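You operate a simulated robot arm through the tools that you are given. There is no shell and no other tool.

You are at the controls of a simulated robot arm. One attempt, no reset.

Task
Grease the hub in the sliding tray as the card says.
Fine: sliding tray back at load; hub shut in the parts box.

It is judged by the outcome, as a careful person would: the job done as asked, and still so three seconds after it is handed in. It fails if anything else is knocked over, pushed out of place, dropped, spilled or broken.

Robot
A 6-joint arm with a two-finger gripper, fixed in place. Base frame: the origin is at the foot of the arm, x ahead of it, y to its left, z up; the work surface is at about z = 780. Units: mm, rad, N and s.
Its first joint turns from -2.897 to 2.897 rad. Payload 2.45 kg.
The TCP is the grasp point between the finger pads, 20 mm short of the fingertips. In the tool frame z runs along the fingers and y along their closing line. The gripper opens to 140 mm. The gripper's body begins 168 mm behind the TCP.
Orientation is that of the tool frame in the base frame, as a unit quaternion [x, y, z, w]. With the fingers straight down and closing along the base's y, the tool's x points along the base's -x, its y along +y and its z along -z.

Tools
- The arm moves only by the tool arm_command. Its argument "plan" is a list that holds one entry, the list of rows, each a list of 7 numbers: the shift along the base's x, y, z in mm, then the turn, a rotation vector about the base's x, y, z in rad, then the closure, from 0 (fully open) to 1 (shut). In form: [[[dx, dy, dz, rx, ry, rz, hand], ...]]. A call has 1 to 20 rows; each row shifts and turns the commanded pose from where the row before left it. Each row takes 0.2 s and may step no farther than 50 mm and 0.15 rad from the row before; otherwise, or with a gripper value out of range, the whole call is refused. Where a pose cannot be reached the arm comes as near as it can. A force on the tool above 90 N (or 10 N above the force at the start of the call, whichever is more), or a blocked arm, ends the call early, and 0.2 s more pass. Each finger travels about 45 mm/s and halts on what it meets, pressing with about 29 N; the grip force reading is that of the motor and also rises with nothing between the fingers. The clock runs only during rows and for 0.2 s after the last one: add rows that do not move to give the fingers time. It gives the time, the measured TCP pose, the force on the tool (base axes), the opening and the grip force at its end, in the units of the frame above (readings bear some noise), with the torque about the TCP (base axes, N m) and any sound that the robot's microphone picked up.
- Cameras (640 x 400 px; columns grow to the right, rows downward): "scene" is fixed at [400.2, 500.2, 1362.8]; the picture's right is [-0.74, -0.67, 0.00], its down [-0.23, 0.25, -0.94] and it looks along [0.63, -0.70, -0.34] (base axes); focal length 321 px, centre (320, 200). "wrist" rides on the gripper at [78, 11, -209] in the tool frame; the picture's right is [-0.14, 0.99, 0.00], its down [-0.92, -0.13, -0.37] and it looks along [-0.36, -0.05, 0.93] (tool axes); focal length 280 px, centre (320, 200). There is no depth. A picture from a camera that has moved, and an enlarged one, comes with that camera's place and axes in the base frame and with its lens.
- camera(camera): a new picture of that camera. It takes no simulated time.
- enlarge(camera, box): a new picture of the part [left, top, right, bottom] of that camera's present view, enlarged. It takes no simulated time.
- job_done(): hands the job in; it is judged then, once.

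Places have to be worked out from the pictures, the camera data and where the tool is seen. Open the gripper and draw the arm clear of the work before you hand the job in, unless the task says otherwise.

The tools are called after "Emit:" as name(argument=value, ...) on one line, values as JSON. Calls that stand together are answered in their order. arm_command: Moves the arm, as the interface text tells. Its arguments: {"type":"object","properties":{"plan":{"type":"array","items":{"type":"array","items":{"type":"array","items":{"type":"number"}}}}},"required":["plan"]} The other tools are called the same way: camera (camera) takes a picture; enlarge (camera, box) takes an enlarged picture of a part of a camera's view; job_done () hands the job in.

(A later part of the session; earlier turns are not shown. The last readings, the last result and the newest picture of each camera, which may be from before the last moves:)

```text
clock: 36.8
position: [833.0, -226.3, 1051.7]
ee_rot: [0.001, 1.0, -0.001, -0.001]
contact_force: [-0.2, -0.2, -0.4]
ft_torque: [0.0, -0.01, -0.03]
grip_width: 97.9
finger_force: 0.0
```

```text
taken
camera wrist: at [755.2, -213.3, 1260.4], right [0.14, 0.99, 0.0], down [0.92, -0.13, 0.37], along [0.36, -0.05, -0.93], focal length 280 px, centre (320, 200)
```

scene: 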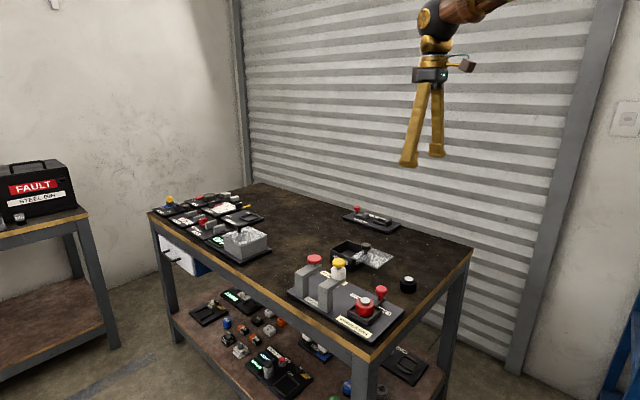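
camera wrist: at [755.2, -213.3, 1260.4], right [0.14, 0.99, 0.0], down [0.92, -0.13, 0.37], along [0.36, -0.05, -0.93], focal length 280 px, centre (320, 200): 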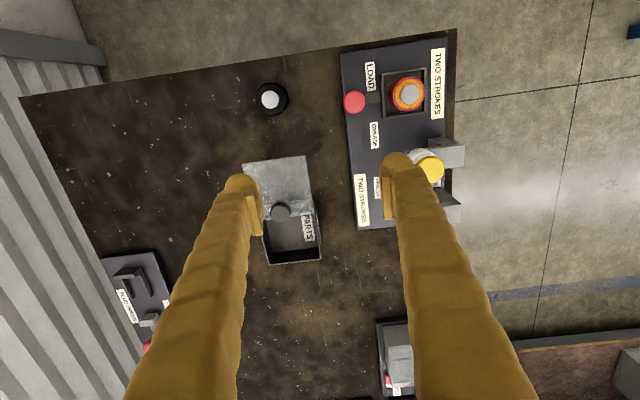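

Now I test vertical reach by moving out above the box at z≈1000.

Emit:
arm_command(plan=[[[25, -15, -10, 0, 0, 0, 0.3], [30, -15, -10, 0, 0, 0, 0.3], [30, -15, -10, 0, 0, 0, 0.3], [30, -15, -10, 0, 0, 0, 0.3], [20, -10, -10, 0, 0, 0, 0.3], [15, -5, 0, 0, 0, 0, 0.3], [0, 0, 0, 0, 0, 0, 0.3], [0, 0, 0, 0, 0, 0, 0.3]]])

Emit:
camera(camera="wrist")

Emit:
camera(camera="scene")

```text
clock: 38.6
position: [985.6, -299.4, 1001.1]
ee_rot: [0.001, 1.0, 0.0, 0.0]
contact_force: [1.1, 1.1, -0.7]
ft_torque: [0.0, -0.04, 0.02]
grip_width: 98.3
finger_force: 0.0
```

```text
taken
camera wrist: at [907.6, -288.4, 1209.6], right [0.14, 0.99, 0.0], down [0.92, -0.13, 0.37], along [0.36, -0.05, -0.93], focal length 280 px, centre (320, 200)
```

wrist: 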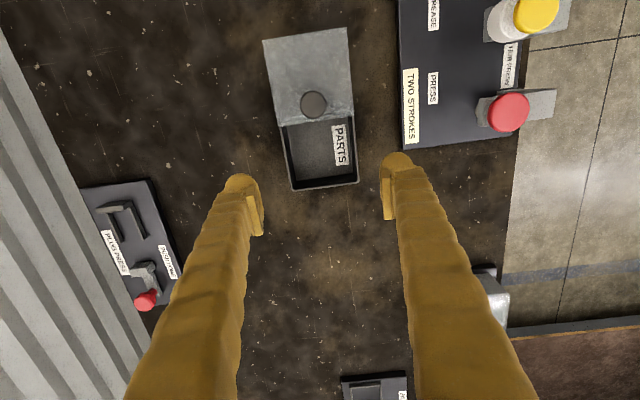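

```text
taken
```

scene: 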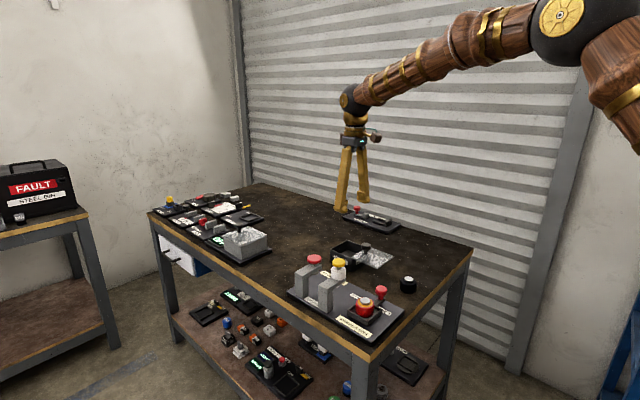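

Vertical reach at z≈1000 over the box is fine; lower down I'll need a modest outward tilt. Now I examine the hub/tray heights and the lid/box closely to plan the grasp.

Emit:
enlarge(camera="scene", box=[340, 275, 400, 330])

Emit:
enlarge(camera="scene", box=[325, 230, 400, 280])

Emit:
enlarge(camera="wrist", box=[240, 20, 400, 200])

Emit:
enlarge(camera="scene", box=[325, 130, 395, 215])

```text
7.27 times, centred on (370, 302) of scene
camera zoom: at [400.2, 500.2, 1362.8], right [-0.74, -0.67, 0.0], down [-0.23, 0.25, -0.94], along [0.63, -0.7, -0.34], focal length 2334 px, centre (-44, -546)
```

zoom: 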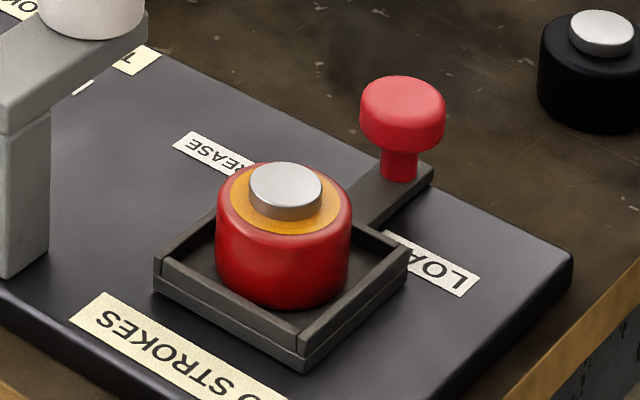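

```text
8.00 times, centred on (362, 255) of scene
camera zoom: at [400.2, 500.2, 1362.8], right [-0.74, -0.67, 0.0], down [-0.23, 0.25, -0.94], along [0.63, -0.7, -0.34], focal length 2567 px, centre (-20, -240)
```

zoom: 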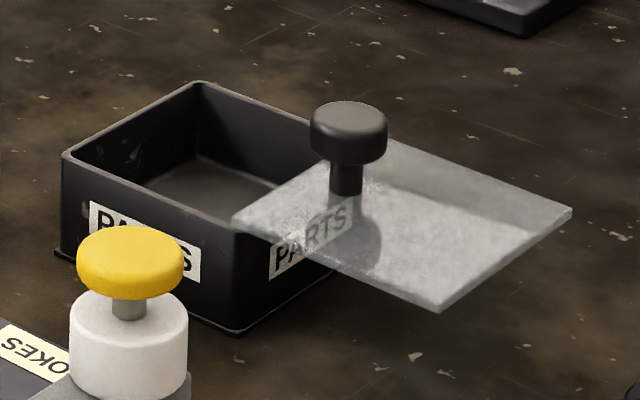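

```text
2.22 times, centred on (320, 110) of wrist
camera zoom: at [907.6, -288.4, 1209.6], right [0.14, 0.99, 0.0], down [0.92, -0.13, 0.37], along [0.36, -0.05, -0.93], focal length 623 px, centre (320, 400)
```

zoom: 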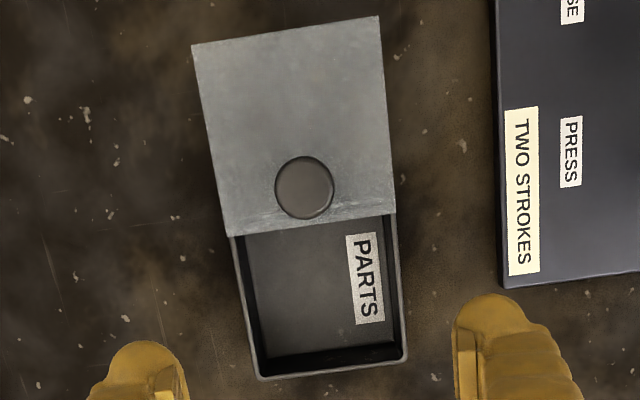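

```text
4.71 times, centred on (360, 172) of scene
camera zoom: at [400.2, 500.2, 1362.8], right [-0.74, -0.67, 0.0], down [-0.23, 0.25, -0.94], along [0.63, -0.7, -0.34], focal length 1510 px, centre (132, 329)
```

zoom: 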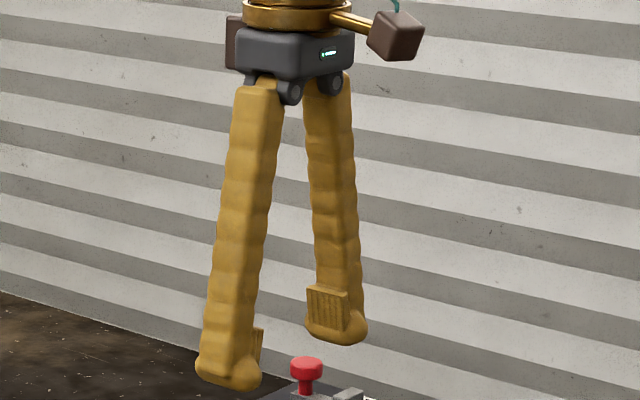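

Box rim is at z≈825, lid knob top ≈(922,-300,865), lid must travel ≈+96 mm. I test how low the vertical tool can go here (stopping with tips above the rim).

Emit:
arm_command(plan=[[[0, 0, -30, 0, 0, 0, 0.3], [0, 0, -30, 0, 0, 0, 0.3], [0, 0, -30, 0, 0, 0, 0.3], [0, 0, -20, 0, 0, 0, 0.3], [0, 0, -20, 0, 0, 0, 0.3], [0, 0, 0, 0, 0, 0, 0.3], [0, 0, 0, 0, 0, 0, 0.3]]])

Emit:
camera(camera="wrist")

Emit:
camera(camera="scene")

```text
clock: 40.2
position: [985.7, -300.2, 872.0]
ee_rot: [0.0, 1.0, 0.0, 0.001]
contact_force: [0.3, 0.0, -0.2]
ft_torque: [0.02, -0.05, 0.02]
grip_width: 97.9
finger_force: 0.0
```

```text
taken
camera wrist: at [907.3, -288.1, 1080.6], right [0.14, 0.99, 0.0], down [0.92, -0.13, 0.37], along [0.36, -0.05, -0.93], focal length 280 px, centre (320, 200)
```

wrist: 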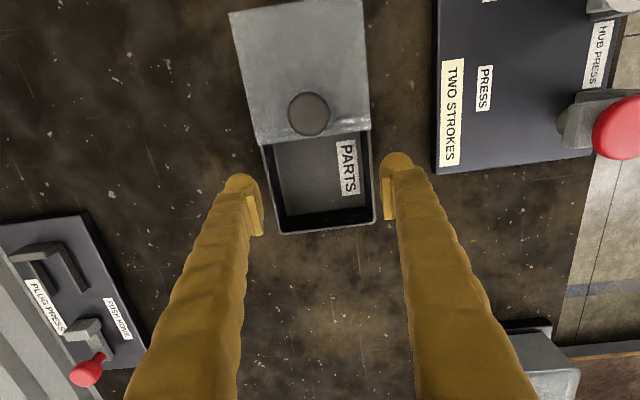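

```text
taken
```

scene: 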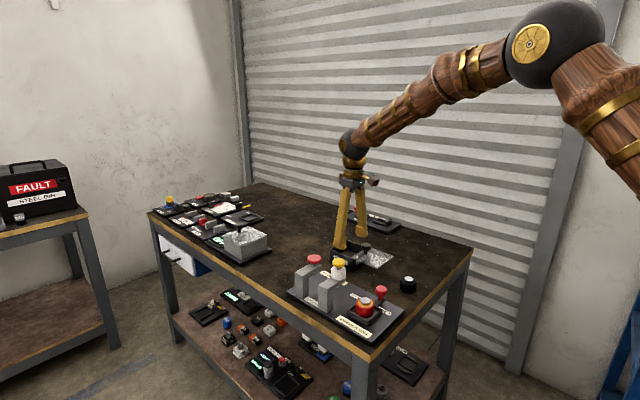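

Fully reachable so far with a vertical tool. I check a bit lower and farther (x≈1020), staying above the rim.

Emit:
arm_command(plan=[[[0, 0, -10, 0, 0, 0, 0.3], [10, 0, -5, 0, 0, 0, 0.3], [10, 0, 0, 0, 0, 0, 0.3], [10, 0, 0, 0, 0, 0, 0.3], [5, 0, 0, 0, 0, 0, 0.3], [0, 0, 0, 0, 0, 0, 0.3], [0, 0, 0, 0, 0, 0, 0.3]]])

Emit:
camera(camera="wrist")

```text
clock: 41.8
position: [1018.4, -301.7, 855.4]
ee_rot: [-0.001, 1.0, 0.0, 0.0]
contact_force: [1.0, -0.8, 0.4]
ft_torque: [-0.03, 0.0, 0.0]
grip_width: 98.2
finger_force: 0.1
```

```text
taken
camera wrist: at [940.4, -289.2, 1064.2], right [0.14, 0.99, 0.0], down [0.92, -0.13, 0.37], along [0.36, -0.05, -0.93], focal length 280 px, centre (320, 200)
```

wrist: 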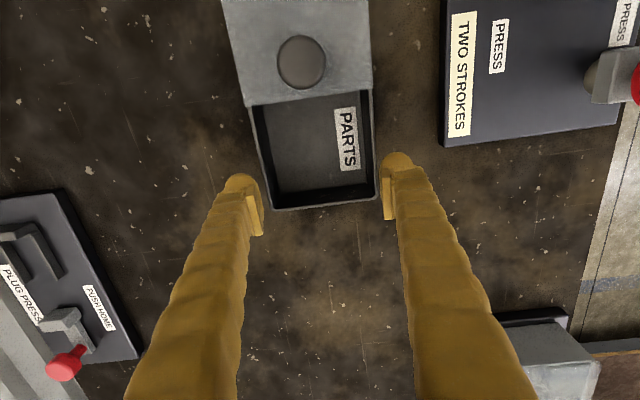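

Vertical reach to (1018,-302,855) works, so no tilt is needed for hub or lid. I zoom in on the box interior to measure finger clearance.

Emit:
enlarge(camera="wrist", box=[220, 60, 420, 220])

Emit:
enlarge(camera="scene", box=[320, 225, 400, 285])

```text
2.50 times, centred on (320, 140) of wrist
camera zoom: at [940.4, -289.2, 1064.2], right [0.14, 0.99, 0.0], down [0.92, -0.13, 0.37], along [0.36, -0.05, -0.93], focal length 701 px, centre (320, 350)
```

zoom: 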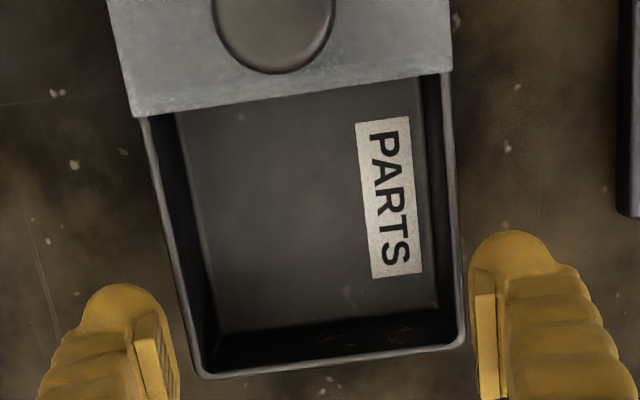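

```text
6.67 times, centred on (360, 255) of scene
camera zoom: at [400.2, 500.2, 1362.8], right [-0.74, -0.67, 0.0], down [-0.23, 0.25, -0.94], along [0.63, -0.7, -0.34], focal length 2139 px, centre (53, -167)
```

zoom: 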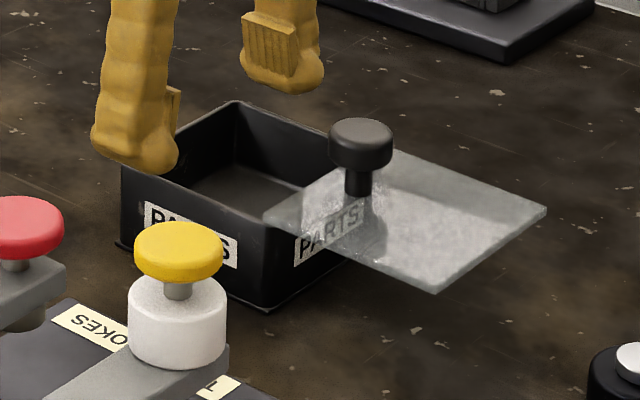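

Box inner width is about 94 mm (walls thin), leaving ~8 mm each side for fingers around the hub, with box centre ≈(988,-299). Now I go up and over to the hub at about (781,-90), opening to 70 mm.

Emit:
arm_command(plan=[[[0, 0, 40, 0, 0, 0, 0.3], [0, 0, 45, 0, 0, 0, 0.3], [0, 0, 45, 0, 0, 0, 0.4], [-40, 25, 10, 0, 0, 0, 0.5], [-40, 28, 0, 0, 0, 0, 0.5], [-40, 28, 0, 0, 0, 0, 0.5], [-40, 28, 0, 0, 0, 0, 0.5], [-30, 40, 0, 0, 0, 0, 0.5], [-30, 40, 0, 0, 0, 0, 0.5], [-17, 22, 0, 0, 0, 0, 0.5], [0, 0, 0, 0, 0, 0, 0.5]]])

Emit:
camera(camera="wrist")

```text
clock: 44.2
position: [784.2, -89.4, 996.0]
ee_rot: [0.0, 1.0, -0.001, 0.0]
contact_force: [0.2, -0.4, -0.4]
ft_torque: [0.0, 0.0, 0.01]
grip_width: 69.7
finger_force: 0.0
```

```text
taken
camera wrist: at [705.8, -77.1, 1205.6], right [0.14, 0.99, 0.0], down [0.92, -0.13, 0.37], along [0.36, -0.05, -0.93], focal length 280 px, centre (320, 200)
```

wrist: 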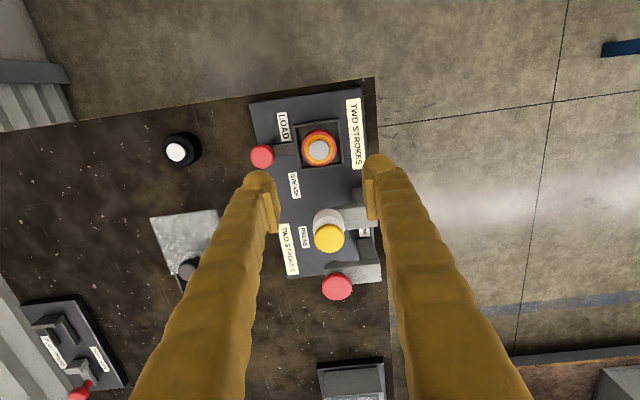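

Hub cap computes to (779.5,-89). I correct x and descend to z≈860 for a closer look.

Emit:
arm_command(plan=[[[-4.5, 0, -30, 0, 0, 0, 0.5], [0, 0, -40, 0, 0, 0, 0.5], [0, 0, -40, 0, 0, 0, 0.5], [0, 0, -26, 0, 0, 0, 0.5], [0, 0, 0, 0, 0, 0, 0.5], [0, 0, 0, 0, 0, 0, 0.5]]])

Emit:
camera(camera="wrist")

Emit:
enlarge(camera="scene", box=[330, 265, 410, 325])

```text
clock: 45.6
position: [777.0, -90.6, 859.6]
ee_rot: [0.0, 1.0, 0.0, 0.0]
contact_force: [0.7, -0.3, 0.2]
ft_torque: [0.0, -0.01, 0.01]
grip_width: 70.0
finger_force: 0.0
```

```text
taken
camera wrist: at [698.3, -78.7, 1067.5], right [0.14, 0.99, 0.0], down [0.92, -0.13, 0.37], along [0.36, -0.05, -0.93], focal length 280 px, centre (320, 200)
```

wrist: 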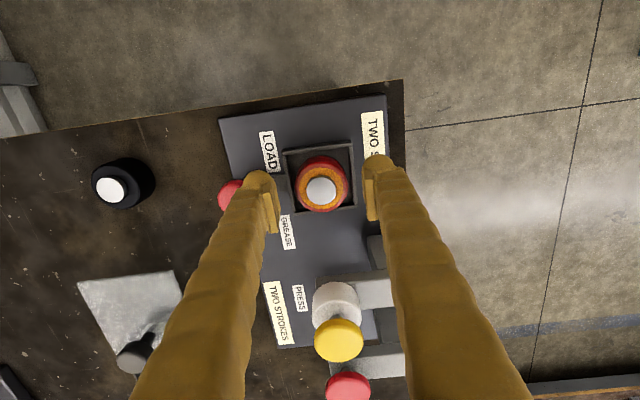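

```text
6.67 times, centred on (370, 295) of scene
camera zoom: at [400.2, 500.2, 1362.8], right [-0.74, -0.67, 0.0], down [-0.23, 0.25, -0.94], along [0.63, -0.7, -0.34], focal length 2139 px, centre (-13, -433)
```

zoom: 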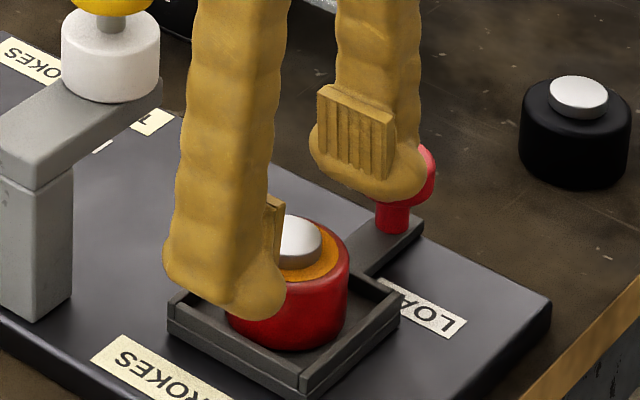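

The hub is ~4–5 mm further in +x than the finger centre. The hub body spans z≈803–830 with tray wall tops ≈810, so I set TCP z≈833 (tips ≈813, just above the walls) and check before closing.

Emit:
arm_command(plan=[[[4, 0.5, -8, 0, 0, 0, 0.5], [0, 0, -8, 0, 0, 0, 0.5], [0, 0, -5, 0, 0, 0, 0.5], [0, 0, -3, 0, 0, 0, 0.5], [0, 0, -2, 0, 0, 0, 0.5], [0, 0, 0, 0, 0, 0, 0.5]]])

Emit:
camera(camera="wrist")

Emit:
enlarge(camera="scene", box=[330, 265, 410, 325])

```text
clock: 47.0
position: [782.1, -89.3, 834.7]
ee_rot: [0.0, 1.0, 0.0, 0.0]
contact_force: [1.0, 0.9, -0.1]
ft_torque: [-0.03, -0.01, -0.02]
grip_width: 70.0
finger_force: 0.2
```

```text
taken
camera wrist: at [703.0, -77.8, 1043.3], right [0.14, 0.99, 0.0], down [0.92, -0.13, 0.37], along [0.36, -0.05, -0.93], focal length 280 px, centre (320, 200)
```

wrist: 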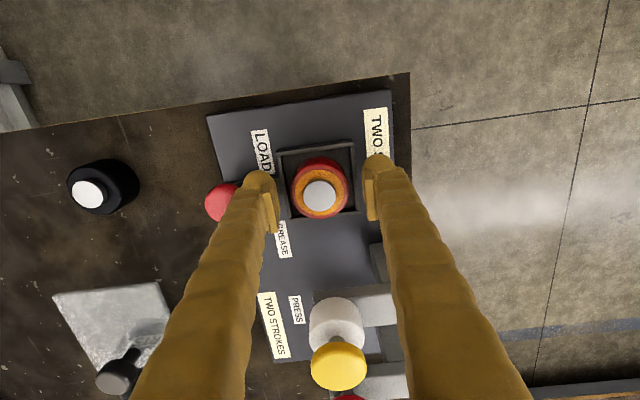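

```text
6.67 times, centred on (370, 295) of scene
camera zoom: at [400.2, 500.2, 1362.8], right [-0.74, -0.67, 0.0], down [-0.23, 0.25, -0.94], along [0.63, -0.7, -0.34], focal length 2139 px, centre (-13, -433)
```

zoom: 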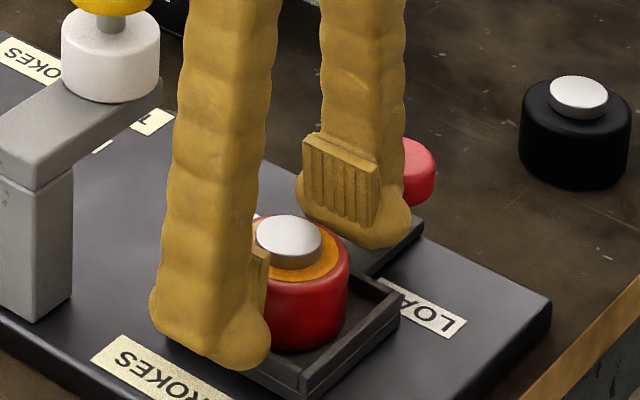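

The fingers are centred on the hub. I zoom in to compare the fingertip bottoms with the tray wall top before closing.

Emit:
enlarge(camera="scene", box=[345, 285, 385, 325])

Emit:
enlarge(camera="wrist", box=[250, 120, 390, 240])

```text
10.00 times, centred on (365, 305) of scene
camera zoom: at [400.2, 500.2, 1362.8], right [-0.74, -0.67, 0.0], down [-0.23, 0.25, -0.94], along [0.63, -0.7, -0.34], focal length 3209 px, centre (-130, -850)
```

zoom: 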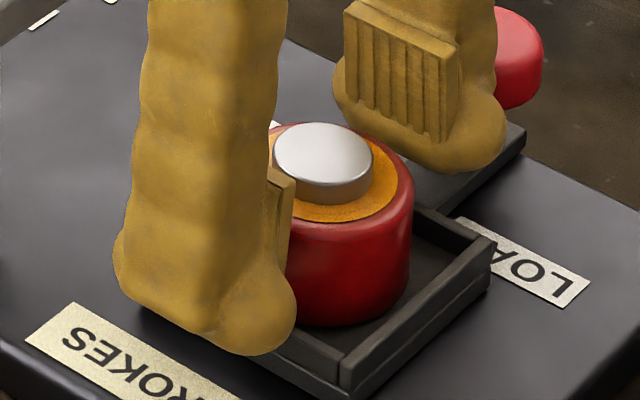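

```text
3.33 times, centred on (320, 180) of wrist
camera zoom: at [703.0, -77.8, 1043.3], right [0.14, 0.99, 0.0], down [0.92, -0.13, 0.37], along [0.36, -0.05, -0.93], focal length 935 px, centre (320, 267)
```

zoom: 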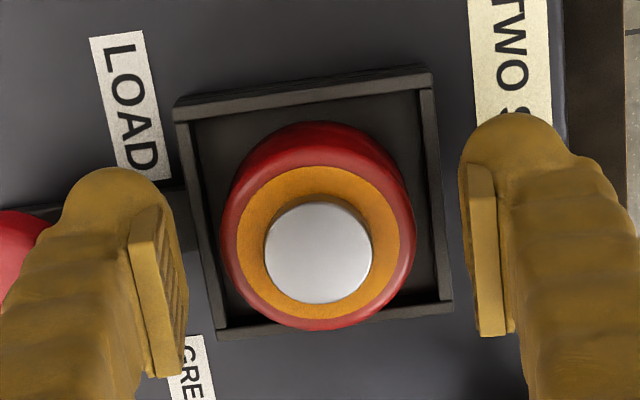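

The finger feet look ~3 mm below the tray wall top, so I raise 5 mm before closing on the hub body.

Emit:
arm_command(plan=[[[0, 0, 5, 0, 0, 0, 0.5], [0, 0, 0, 0, 0, 0, 0.5], [0, 0, 0, 0, 0, 0, 0.6], [0, 0, 0, 0, 0, 0, 0.7], [0, 0, 0, 0, 0, 0, 0.75], [0, 0, 0, 0, 0, 0, 0.75], [0, 0, 0, 0, 0, 0, 0.75]]])

Emit:
camera(camera="wrist")

Emit:
enlarge(camera="scene", box=[330, 265, 410, 325])

```text
clock: 48.6
position: [780.8, -89.6, 839.0]
ee_rot: [-0.001, 1.0, 0.0, 0.0]
contact_force: [-0.9, 0.3, 0.0]
ft_torque: [0.03, -0.02, 0.01]
grip_width: 45.5
finger_force: 28.8
```

```text
taken
camera wrist: at [703.0, -76.7, 1048.0], right [0.14, 0.99, 0.0], down [0.92, -0.13, 0.37], along [0.36, -0.05, -0.93], focal length 280 px, centre (320, 200)
```

wrist: 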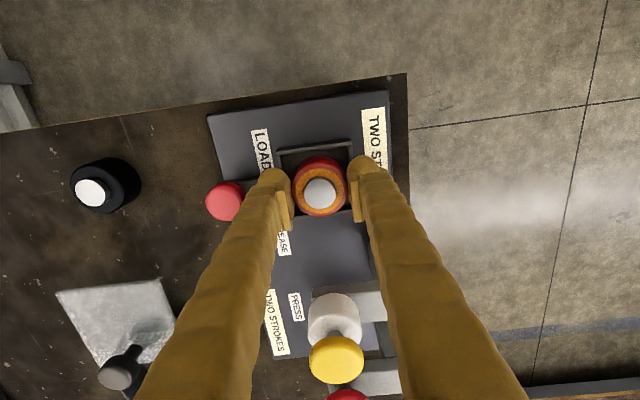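

```text
6.67 times, centred on (370, 295) of scene
camera zoom: at [400.2, 500.2, 1362.8], right [-0.74, -0.67, 0.0], down [-0.23, 0.25, -0.94], along [0.63, -0.7, -0.34], focal length 2139 px, centre (-13, -433)
```

zoom: 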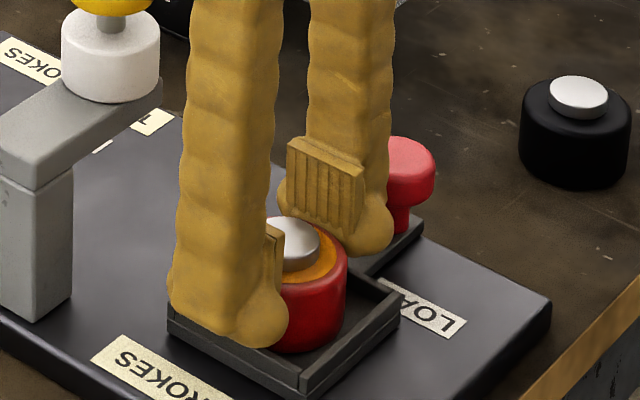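

Gripped at 45.5 mm with ~29 N — the hub body. I lift gently 12 mm and check it comes with the hand.

Emit:
arm_command(plan=[[[0, 0, 3, 0, 0, 0, 0.8], [0, 0, 3, 0, 0, 0, 0.8], [0, 0, 6, 0, 0, 0, 0.8], [0, 0, 0, 0, 0, 0, 0.8]]])

Emit:
camera(camera="wrist")

Emit:
enlarge(camera="scene", box=[330, 265, 410, 325])

```text
clock: 49.6
position: [783.4, -88.0, 850.0]
ee_rot: [0.001, 1.0, -0.001, -0.001]
contact_force: [0.2, 0.4, -1.2]
ft_torque: [0.02, -0.02, 0.0]
grip_width: 45.8
finger_force: 28.3
```

```text
taken
camera wrist: at [703.9, -75.9, 1058.9], right [0.14, 0.99, 0.0], down [0.92, -0.13, 0.37], along [0.37, -0.05, -0.93], focal length 280 px, centre (320, 200)
```

wrist: 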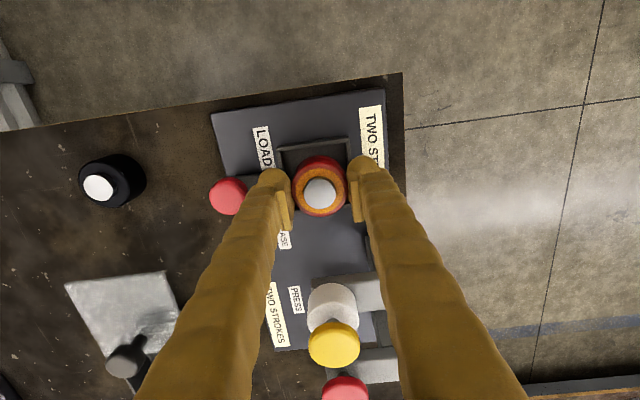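

```text
6.67 times, centred on (370, 295) of scene
camera zoom: at [400.2, 500.2, 1362.8], right [-0.74, -0.67, 0.0], down [-0.23, 0.25, -0.94], along [0.63, -0.7, -0.34], focal length 2139 px, centre (-13, -433)
```

zoom: 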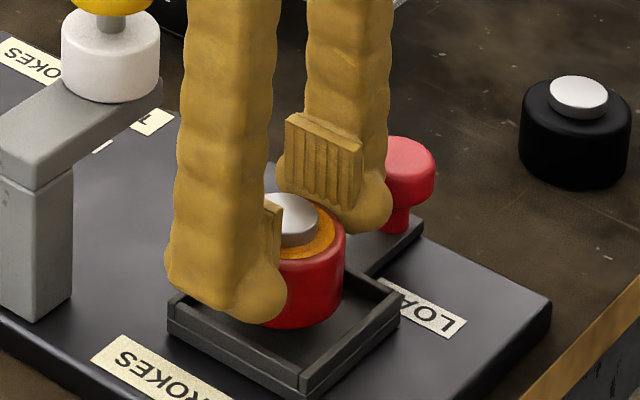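

The hub is held and hanging level. I raise it to z≈960, then carry it to above the parts box at (989,-299).

Emit:
arm_command(plan=[[[0, 0, 25, 0, 0, 0, 0.8], [0, 0, 30, 0, 0, 0, 0.8], [0, 0, 30, 0, 0, 0, 0.8], [0, 0, 25, 0, 0, 0, 0.8], [5, -25, 0, 0, 0, 0, 0.8], [15, -30, 0, 0, 0, 0, 0.8], [25, -30, 0, 0, 0, 0, 0.8], [30, -30, 0, 0, 0, 0, 0.8], [30, -30, 0, 0, 0, 0, 0.8], [30, -25, 0, 0, 0, 0, 0.8], [30, -20, 0, 0, 0, 0, 0.8], [25, -15, 0, 0, 0, 0, 0.8], [15, -5, 0, 0, 0, 0, 0.8], [0, 0, 0, 0, 0, 0, 0.8]]])

Emit:
camera(camera="wrist")

Emit:
enlarge(camera="scene", box=[300, 180, 420, 280])

```text
clock: 52.6
position: [987.6, -300.4, 959.7]
ee_rot: [0.0, 1.0, 0.0, 0.0]
contact_force: [0.5, 0.5, -1.1]
ft_torque: [0.0, 0.04, 0.01]
grip_width: 45.6
finger_force: 28.9
```

```text
taken
camera wrist: at [908.9, -287.7, 1169.2], right [0.14, 0.99, 0.0], down [0.92, -0.13, 0.37], along [0.37, -0.05, -0.93], focal length 280 px, centre (320, 200)
```

wrist: 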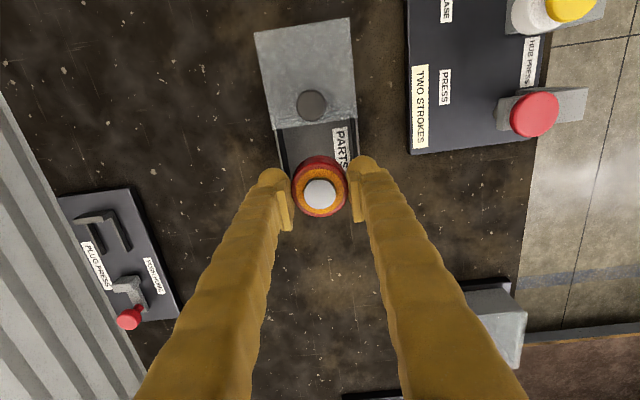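

```text
4.00 times, centred on (360, 230) of scene
camera zoom: at [400.2, 500.2, 1362.8], right [-0.74, -0.67, 0.0], down [-0.23, 0.25, -0.94], along [0.63, -0.7, -0.34], focal length 1284 px, centre (160, 80)
```

zoom: 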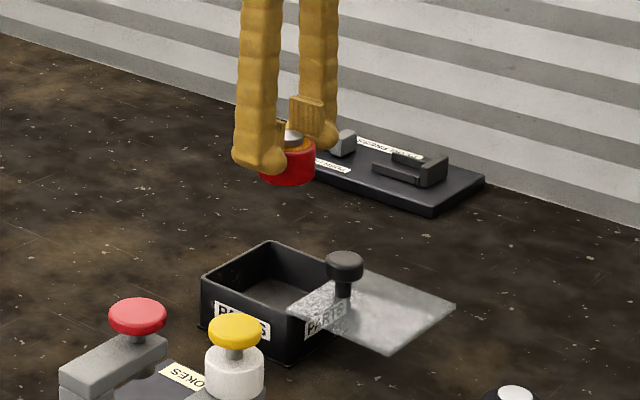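

Hub is over the box. I lower to z≈870 (hub bottom just above the rim) and check the alignment.

Emit:
arm_command(plan=[[[0, 0.5, -30, 0, 0, 0, 0.8], [0, 0.5, -30, 0, 0, 0, 0.8], [0, 0, -20, 0, 0, 0, 0.8], [0, 0, -8, 0, 0, 0, 0.8], [0, 0, 0, 0, 0, 0, 0.8], [0, 0, 0, 0, 0, 0, 0.8]]])

Emit:
enlarge(camera="wrist", box=[220, 60, 420, 260])

Emit:
enlarge(camera="scene", box=[320, 215, 400, 275])

```text
clock: 54.0
position: [986.9, -296.4, 872.7]
ee_rot: [-0.001, 1.0, 0.0, 0.0]
contact_force: [-0.1, 1.1, -1.0]
ft_torque: [0.02, 0.0, -0.03]
grip_width: 45.5
finger_force: 29.0
```

```text
2.00 times, centred on (320, 160) of wrist
camera zoom: at [908.5, -285.1, 1081.1], right [0.14, 0.99, 0.0], down [0.92, -0.13, 0.37], along [0.36, -0.05, -0.93], focal length 561 px, centre (320, 280)
```

zoom: 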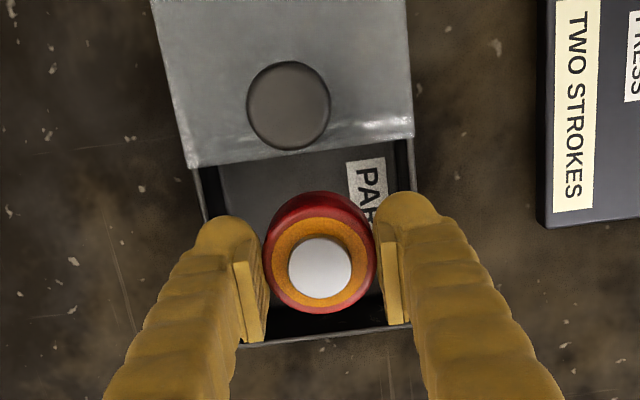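

```text
6.67 times, centred on (360, 245) of scene
camera zoom: at [400.2, 500.2, 1362.8], right [-0.74, -0.67, 0.0], down [-0.23, 0.25, -0.94], along [0.63, -0.7, -0.34], focal length 2139 px, centre (53, -100)
```

zoom: 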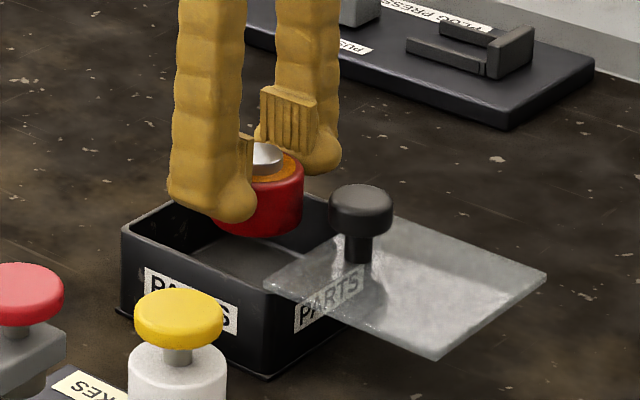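

The box centre is ~3 mm toward −y and ~1 mm toward +x of the tool. I correct and lower the hub into the box.

Emit:
arm_command(plan=[[[0.5, -1.5, 0, 0, 0, 0, 0.8], [0.5, -1.5, 0, 0, 0, 0, 0.8], [0, 0, 0, 0, 0, 0, 0.8], [0, 0, -6, 0, 0, 0, 0.8], [0, 0, -6, 0, 0, 0, 0.8], [0, 0, -6, 0, 0, 0, 0.8], [0, 0, 0, 0, 0, 0, 0.8]]])

Emit:
enlarge(camera="wrist", box=[220, 60, 420, 260])

Emit:
enlarge(camera="scene", box=[320, 215, 400, 275])

```text
clock: 55.6
position: [988.6, -302.7, 855.4]
ee_rot: [0.0, 1.0, 0.0, 0.0]
contact_force: [-1.1, -0.3, -2.1]
ft_torque: [0.02, 0.0, -0.02]
grip_width: 45.6
finger_force: 28.6
```

```text
2.00 times, centred on (320, 160) of wrist
camera zoom: at [910.0, -289.7, 1064.3], right [0.14, 0.99, 0.0], down [0.92, -0.13, 0.37], along [0.36, -0.05, -0.93], focal length 561 px, centre (320, 280)
```

zoom: 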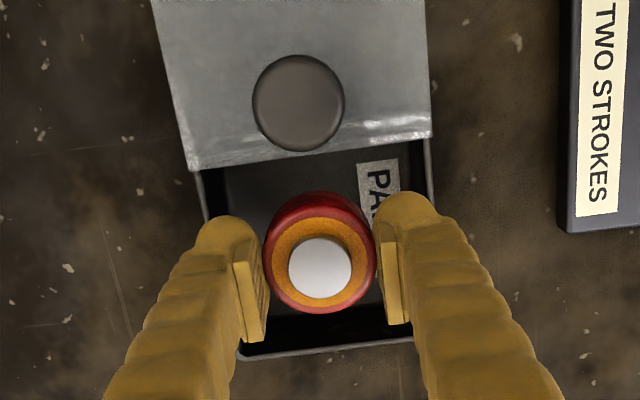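

```text
6.67 times, centred on (360, 245) of scene
camera zoom: at [400.2, 500.2, 1362.8], right [-0.74, -0.67, 0.0], down [-0.23, 0.25, -0.94], along [0.63, -0.7, -0.34], focal length 2139 px, centre (53, -100)
```

zoom: 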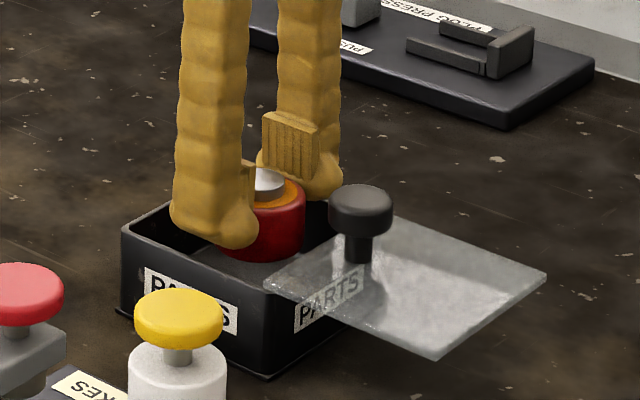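

Now the tool is ~1.5 mm too far −y; correcting and continuing down to just above the floor.

Emit:
arm_command(plan=[[[0, 1.5, 0, 0, 0, 0, 0.8], [0, 0, -5, 0, 0, 0, 0.8], [0, 0, -5, 0, 0, 0, 0.8], [0, 0, -5, 0, 0, 0, 0.8], [0, 0, -5, 0, 0, 0, 0.8], [0, 0, -4, 0, 0, 0, 0.8], [0, 0, 0, 0, 0, 0, 0.8]]])

Emit:
enlarge(camera="wrist", box=[220, 60, 420, 260])

Emit:
enlarge(camera="scene", box=[320, 215, 400, 275])

```text
clock: 57.1
position: [988.4, -299.0, 838.3]
ee_rot: [0.001, 1.0, -0.001, 0.002]
contact_force: [-13.7, 3.4, 17.0]
ft_torque: [0.82, 0.2, 0.62]
grip_width: 45.5
finger_force: 29.0
stopped in row 7: the force on the tool passed its limit at 96 N (the readings are from after the stop); the commanded pose is now the measured one
```

```text
2.00 times, centred on (320, 160) of wrist
camera zoom: at [909.0, -286.5, 1047.2], right [0.14, 0.99, 0.0], down [0.92, -0.13, 0.37], along [0.37, -0.05, -0.93], focal length 561 px, centre (320, 280)
```

zoom: 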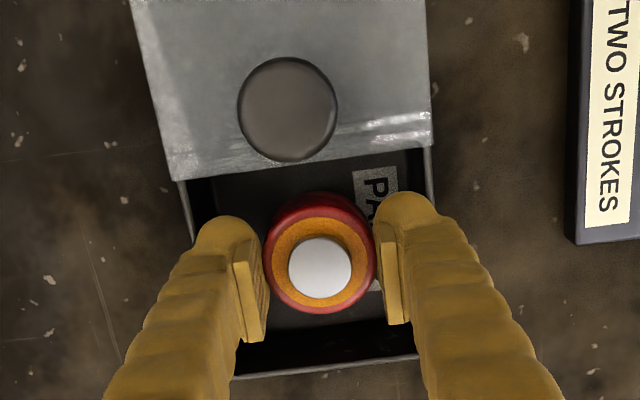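

```text
6.67 times, centred on (360, 245) of scene
camera zoom: at [400.2, 500.2, 1362.8], right [-0.74, -0.67, 0.0], down [-0.23, 0.25, -0.94], along [0.63, -0.7, -0.34], focal length 2139 px, centre (53, -100)
```

zoom: 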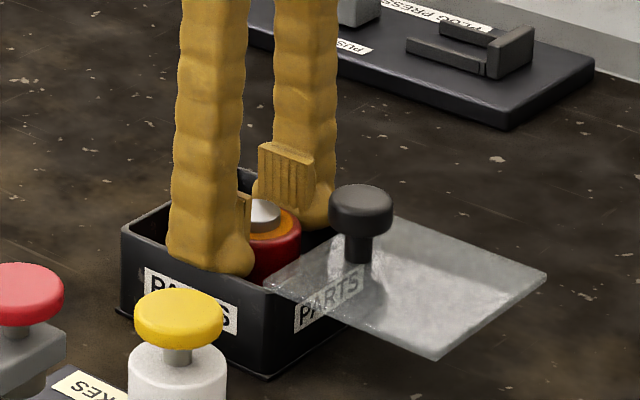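

The +y finger met the box rim (torque places contact at ~+46 mm in y, at the rim), so the fingers are thicker near the tips than assumed. I look closely before backing off.

Emit:
enlarge(camera="scene", box=[330, 230, 375, 265])

Emit:
enlarge(camera="wrist", box=[260, 130, 380, 250])

```text
11.43 times, centred on (352, 248) of scene
camera zoom: at [400.2, 500.2, 1362.8], right [-0.74, -0.67, 0.0], down [-0.23, 0.25, -0.94], along [0.63, -0.7, -0.34], focal length 3667 px, centre (-51, -343)
```

zoom: 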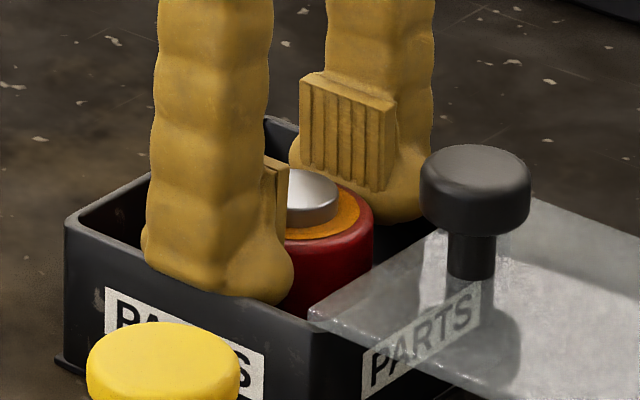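

```text
3.33 times, centred on (320, 190) of wrist
camera zoom: at [909.0, -286.5, 1047.2], right [0.14, 0.99, 0.0], down [0.92, -0.13, 0.37], along [0.37, -0.05, -0.93], focal length 935 px, centre (320, 233)
```

zoom: 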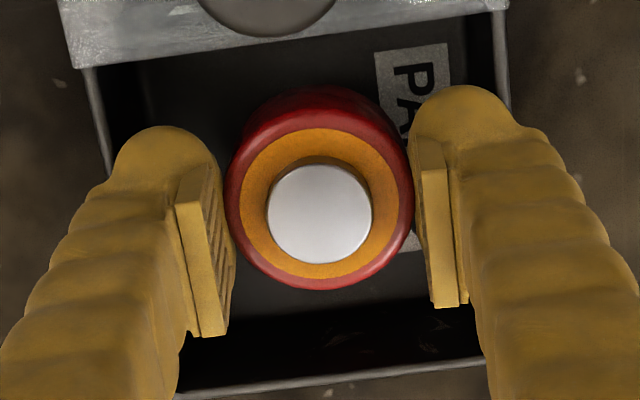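

The feet of the fingers are ~25 mm thick, so the hub plus fingers is too wide for the 94 mm opening when square to it. I back up, then turn the gripper ~42° so the fingers go in along the box diagonal.

Emit:
arm_command(plan=[[[0, 0, 6, 0, 0, 0, 0.8], [0, 0, 12, 0, 0, 0, 0.8], [0, 0, 16, 0, 0, 0, 0.8], [0, 0, 16, 0, 0, 0, 0.8], [1, 0, 0, 0, 0, 0.1222, 0.8], [0, 0, 0, 0, 0, 0.1222, 0.8], [0, 0, 0, 0, 0, 0.1222, 0.8], [0, 0, 0, 0, 0, 0.1222, 0.8], [0, 0, 0, 0, 0, 0.1222, 0.8], [0, 0, 0, 0, 0, 0.1222, 0.8], [0, 0, 0, 0, 0, 0, 0.8], [0, 0, 0, 0, 0, 0, 0.8]]])

Emit:
camera(camera="wrist")

Emit:
enlarge(camera="scene", box=[320, 205, 400, 265])

```text
clock: 59.7
position: [989.7, -298.6, 887.6]
ee_rot: [-0.358, 0.934, 0.0, 0.002]
contact_force: [-0.5, -0.8, -1.9]
ft_torque: [0.01, 0.0, -0.02]
grip_width: 45.6
finger_force: 28.0
```

```text
taken
camera wrist: at [923.4, -342.3, 1095.8], right [-0.56, 0.83, 0.0], down [0.77, 0.52, 0.37], along [0.31, 0.21, -0.93], focal length 280 px, centre (320, 200)
```

wrist: 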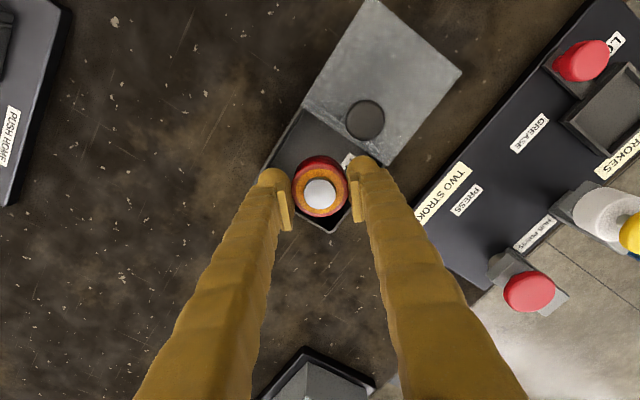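

```text
6.67 times, centred on (360, 235) of scene
camera zoom: at [400.2, 500.2, 1362.8], right [-0.74, -0.67, 0.0], down [-0.23, 0.25, -0.94], along [0.63, -0.7, -0.34], focal length 2139 px, centre (53, -33)
```

zoom: 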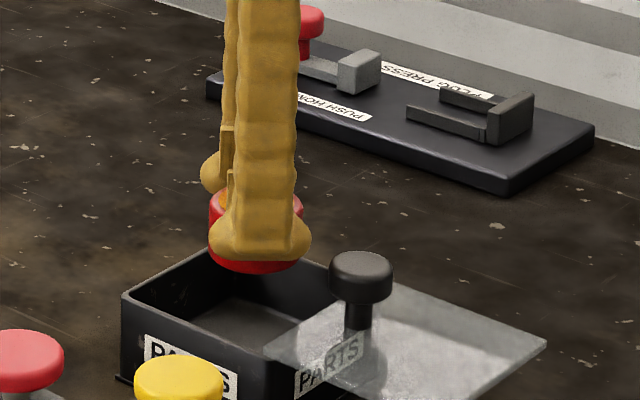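

At 42° the foot looks rounded but wide; I check the centring over the box in detail before trying to lower gently.

Emit:
enlarge(camera="wrist", box=[230, 60, 430, 260])

Emit:
enlarge(camera="scene", box=[330, 215, 375, 250])

```text
2.00 times, centred on (330, 160) of wrist
camera zoom: at [923.4, -342.3, 1095.8], right [-0.56, 0.83, 0.0], down [0.77, 0.52, 0.37], along [0.31, 0.21, -0.93], focal length 561 px, centre (300, 280)
```

zoom: 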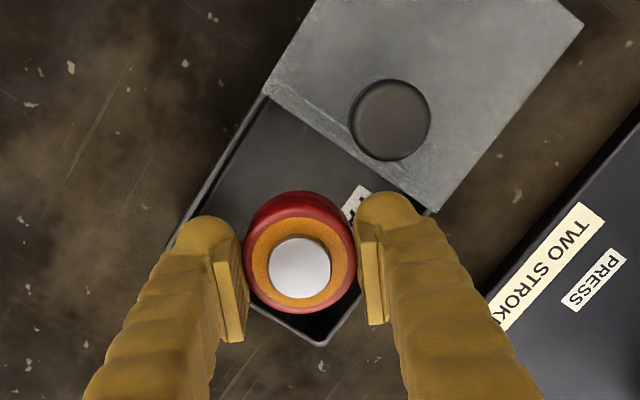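

```text
11.43 times, centred on (352, 232) of scene
camera zoom: at [400.2, 500.2, 1362.8], right [-0.74, -0.67, 0.0], down [-0.23, 0.25, -0.94], along [0.63, -0.7, -0.34], focal length 3667 px, centre (-51, -171)
```

zoom: 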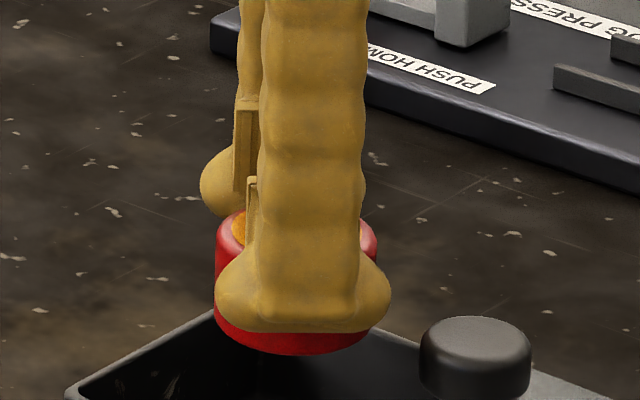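

The measured data suggest that, squarely oriented and well centred, the fingers just fit (≈±46 mm vs ±47 mm); the earlier contact was a 1.5 mm offset. I turn back square and will centre iteratively.

Emit:
arm_command(plan=[[[0, 0, 0, 0, 0, -0.1222, 0.8], [0, 0, 0, 0, 0, -0.1222, 0.8], [0, 0, 0, 0, 0, -0.1222, 0.8], [0, 0, 0, 0, 0, -0.1222, 0.8], [0, 0, 0, 0, 0, -0.1222, 0.8], [0, 0, 0, 0, 0, -0.1222, 0.8], [0, 0, -12, 0, 0, 0, 0.8], [0, 0, -12, 0, 0, 0, 0.8], [0, 0, -10, 0, 0, 0, 0.8], [0, 0, 0, 0, 0, 0, 0.8], [0, 0, 0, 0, 0, 0, 0.8]]])

Emit:
enlarge(camera="wrist", box=[220, 60, 420, 260])

```text
clock: 62.1
position: [989.4, -298.4, 853.4]
ee_rot: [0.001, 1.0, -0.001, 0.002]
contact_force: [0.4, -0.2, -1.2]
ft_torque: [0.0, 0.01, -0.03]
grip_width: 45.4
finger_force: 28.8
```

```text
2.00 times, centred on (320, 160) of wrist
camera zoom: at [910.2, -286.4, 1061.3], right [0.14, 0.99, 0.0], down [0.92, -0.13, 0.37], along [0.37, -0.05, -0.93], focal length 561 px, centre (320, 280)
```

zoom: 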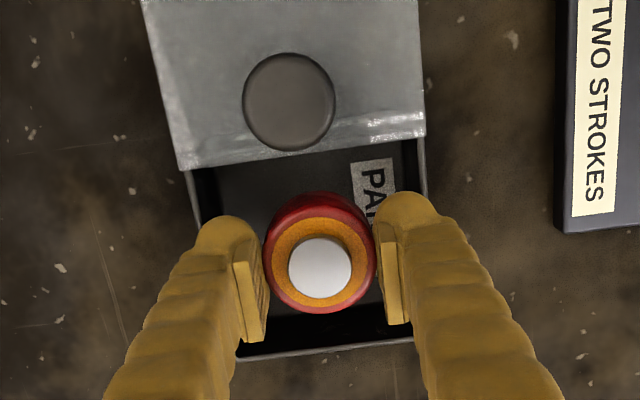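

Image puts the box centre ~1.8 mm toward −y from the tool (y≈−300.3). I correct and lower a few mm, then re-check.

Emit:
arm_command(plan=[[[0, -0.9, 0, 0, 0, 0, 0.8], [0, -0.9, 0, 0, 0, 0, 0.8], [0, 0, 0, 0, 0, 0, 0.8], [0, 0, -3, 0, 0, 0, 0.8], [0, 0, -3, 0, 0, 0, 0.8], [0, 0, 0, 0, 0, 0, 0.8], [0, 0, 0, 0, 0, 0, 0.8]]])

Emit:
enlarge(camera="wrist", box=[220, 60, 420, 260])

```text
clock: 63.7
position: [989.8, -300.2, 847.8]
ee_rot: [0.0, 1.0, 0.0, 0.001]
contact_force: [-0.1, 0.4, -2.3]
ft_torque: [-0.02, -0.04, -0.04]
grip_width: 45.4
finger_force: 28.9
```

```text
2.00 times, centred on (320, 160) of wrist
camera zoom: at [910.7, -287.7, 1056.1], right [0.14, 0.99, 0.0], down [0.92, -0.13, 0.37], along [0.37, -0.05, -0.93], focal length 561 px, centre (320, 280)
```

zoom: 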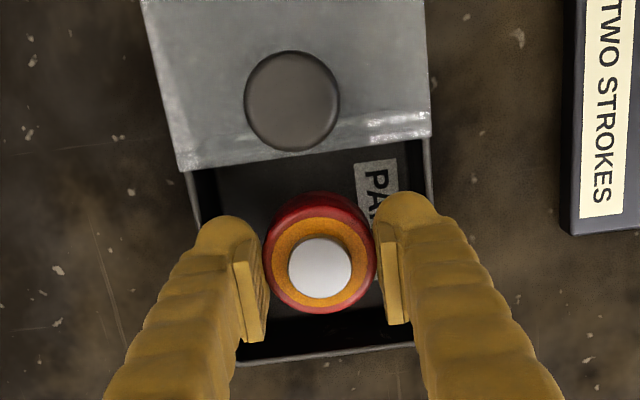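

Centred within ~0.4 mm now. I lower 4 mm more and watch the forces.

Emit:
arm_command(plan=[[[0, 0, -2, 0, 0, 0, 0.8], [0, 0, -2, 0, 0, 0, 0.8], [0, 0, 0, 0, 0, 0, 0.8], [0, 0, 0, 0, 0, 0, 0.8]]])

```text
clock: 64.7
position: [991.5, -300.4, 843.6]
ee_rot: [0.0, 1.0, -0.001, 0.002]
contact_force: [0.4, 0.4, -1.6]
ft_torque: [0.02, 0.01, -0.01]
grip_width: 45.5
finger_force: 29.0
```

No contact at z=843.6, y=−300.4. Another 3 mm.

Emit:
arm_command(plan=[[[0, 0, -1.5, 0, 0, 0, 0.8], [0, 0, -1.5, 0, 0, 0, 0.8], [0, 0, 0, 0, 0, 0, 0.8], [0, 0, 0, 0, 0, 0, 0.8]]])

Emit:
enlarge(camera="wrist", box=[220, 60, 420, 260])

```text
clock: 65.7
position: [989.5, -301.3, 841.1]
ee_rot: [0.0, 1.0, -0.001, 0.001]
contact_force: [-0.6, -0.3, -1.3]
ft_torque: [0.01, -0.03, 0.01]
grip_width: 45.5
finger_force: 28.9
```

```text
2.00 times, centred on (320, 160) of wrist
camera zoom: at [910.1, -288.4, 1048.7], right [0.14, 0.99, 0.0], down [0.92, -0.13, 0.37], along [0.37, -0.05, -0.93], focal length 561 px, centre (320, 280)
```

zoom: 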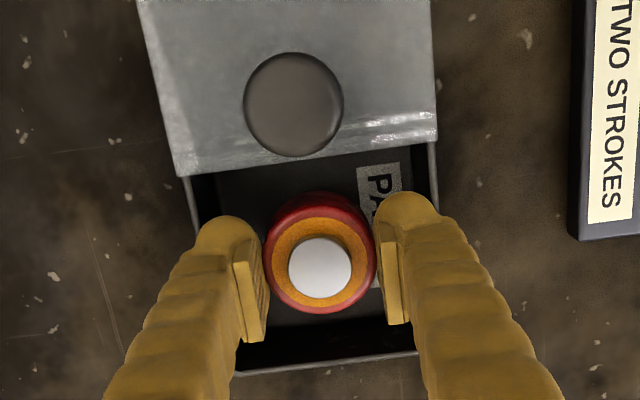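

Still clear and centred (≈+0.3 mm). Continuing down 3 mm.

Emit:
arm_command(plan=[[[0, 0, -1.5, 0, 0, 0, 0.8], [0, 0, -1.5, 0, 0, 0, 0.8], [0, 0, 0, 0, 0, 0, 0.8], [0, 0, 0, 0, 0, 0, 0.8]]])

```text
clock: 66.7
position: [989.7, -300.9, 839.1]
ee_rot: [0.001, 1.0, -0.001, 0.002]
contact_force: [-15.3, 2.5, 19.4]
ft_torque: [0.36, 0.34, 0.21]
grip_width: 45.9
finger_force: 29.3
```

Both feet now touch the rims evenly: the fingers are just ~0.5 mm too wide to pass. I back up 2 mm so nothing touches; the hub's lower half is already well inside the box.

Emit:
arm_command(plan=[[[0, 0, 1, 0, 0, 0, 0.8], [0, 0, 1, 0, 0, 0, 0.8], [0, 0, 0, 0, 0, 0, 0.8], [0, 0, 0, 0, 0, 0, 0.8]]])

Emit:
enlarge(camera="scene", box=[330, 225, 375, 260])

Emit:
enlarge(camera="wrist", box=[260, 130, 380, 250])

```text
clock: 67.7
position: [989.6, -300.4, 840.0]
ee_rot: [-0.001, 1.0, -0.001, 0.002]
contact_force: [1.4, 0.8, 0.6]
ft_torque: [0.02, 0.02, -0.02]
grip_width: 45.8
finger_force: 29.1
```

```text
11.43 times, centred on (352, 242) of scene
camera zoom: at [400.2, 500.2, 1362.8], right [-0.74, -0.67, 0.0], down [-0.23, 0.25, -0.94], along [0.63, -0.7, -0.34], focal length 3667 px, centre (-51, -286)
```

zoom: 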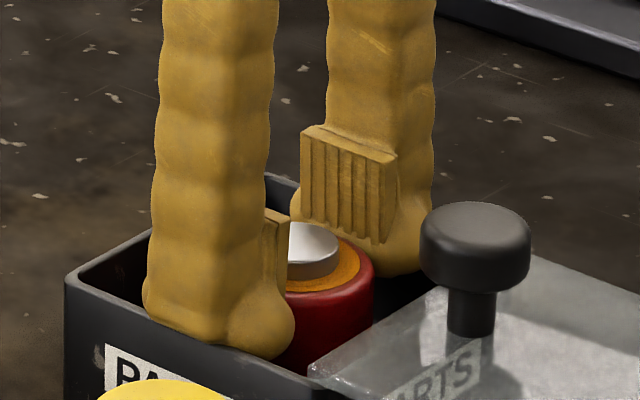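

```text
3.33 times, centred on (320, 190) of wrist
camera zoom: at [910.3, -288.5, 1047.6], right [0.14, 0.99, 0.0], down [0.92, -0.13, 0.37], along [0.37, -0.05, -0.93], focal length 935 px, centre (320, 233)
```

zoom: 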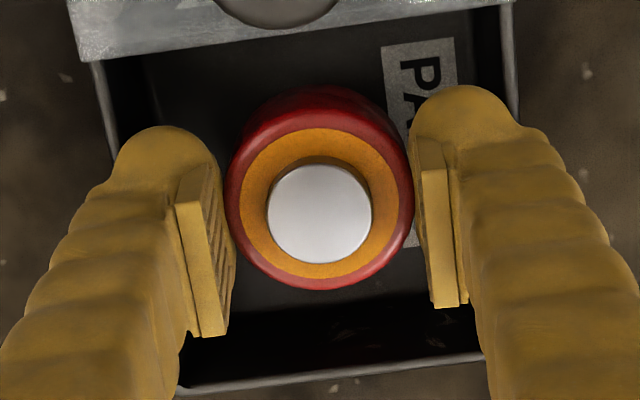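

The force now reads near zero; I take a still reading to see whether the hub is hanging freely or resting on something.

Emit:
arm_command(plan=[[[0, 0, 0, 0, 0, 0, 0.8], [0, 0, 0, 0, 0, 0, 0.8]]])

Emit:
enlarge(camera="wrist", box=[220, 60, 420, 260])

```text
clock: 68.3
position: [988.4, -300.8, 840.1]
ee_rot: [0.0, 1.0, 0.0, 0.003]
contact_force: [0.1, 0.2, 0.5]
ft_torque: [0.0, 0.01, 0.0]
grip_width: 45.6
finger_force: 29.0
```

```text
2.00 times, centred on (320, 160) of wrist
camera zoom: at [910.3, -288.6, 1047.9], right [0.14, 0.99, 0.0], down [0.92, -0.13, 0.37], along [0.37, -0.05, -0.93], focal length 561 px, centre (320, 280)
```

zoom: 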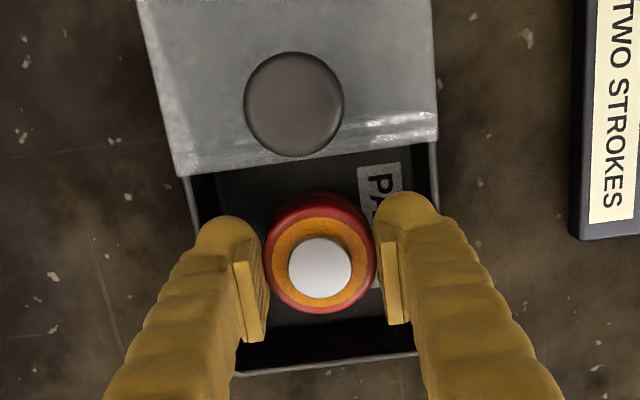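

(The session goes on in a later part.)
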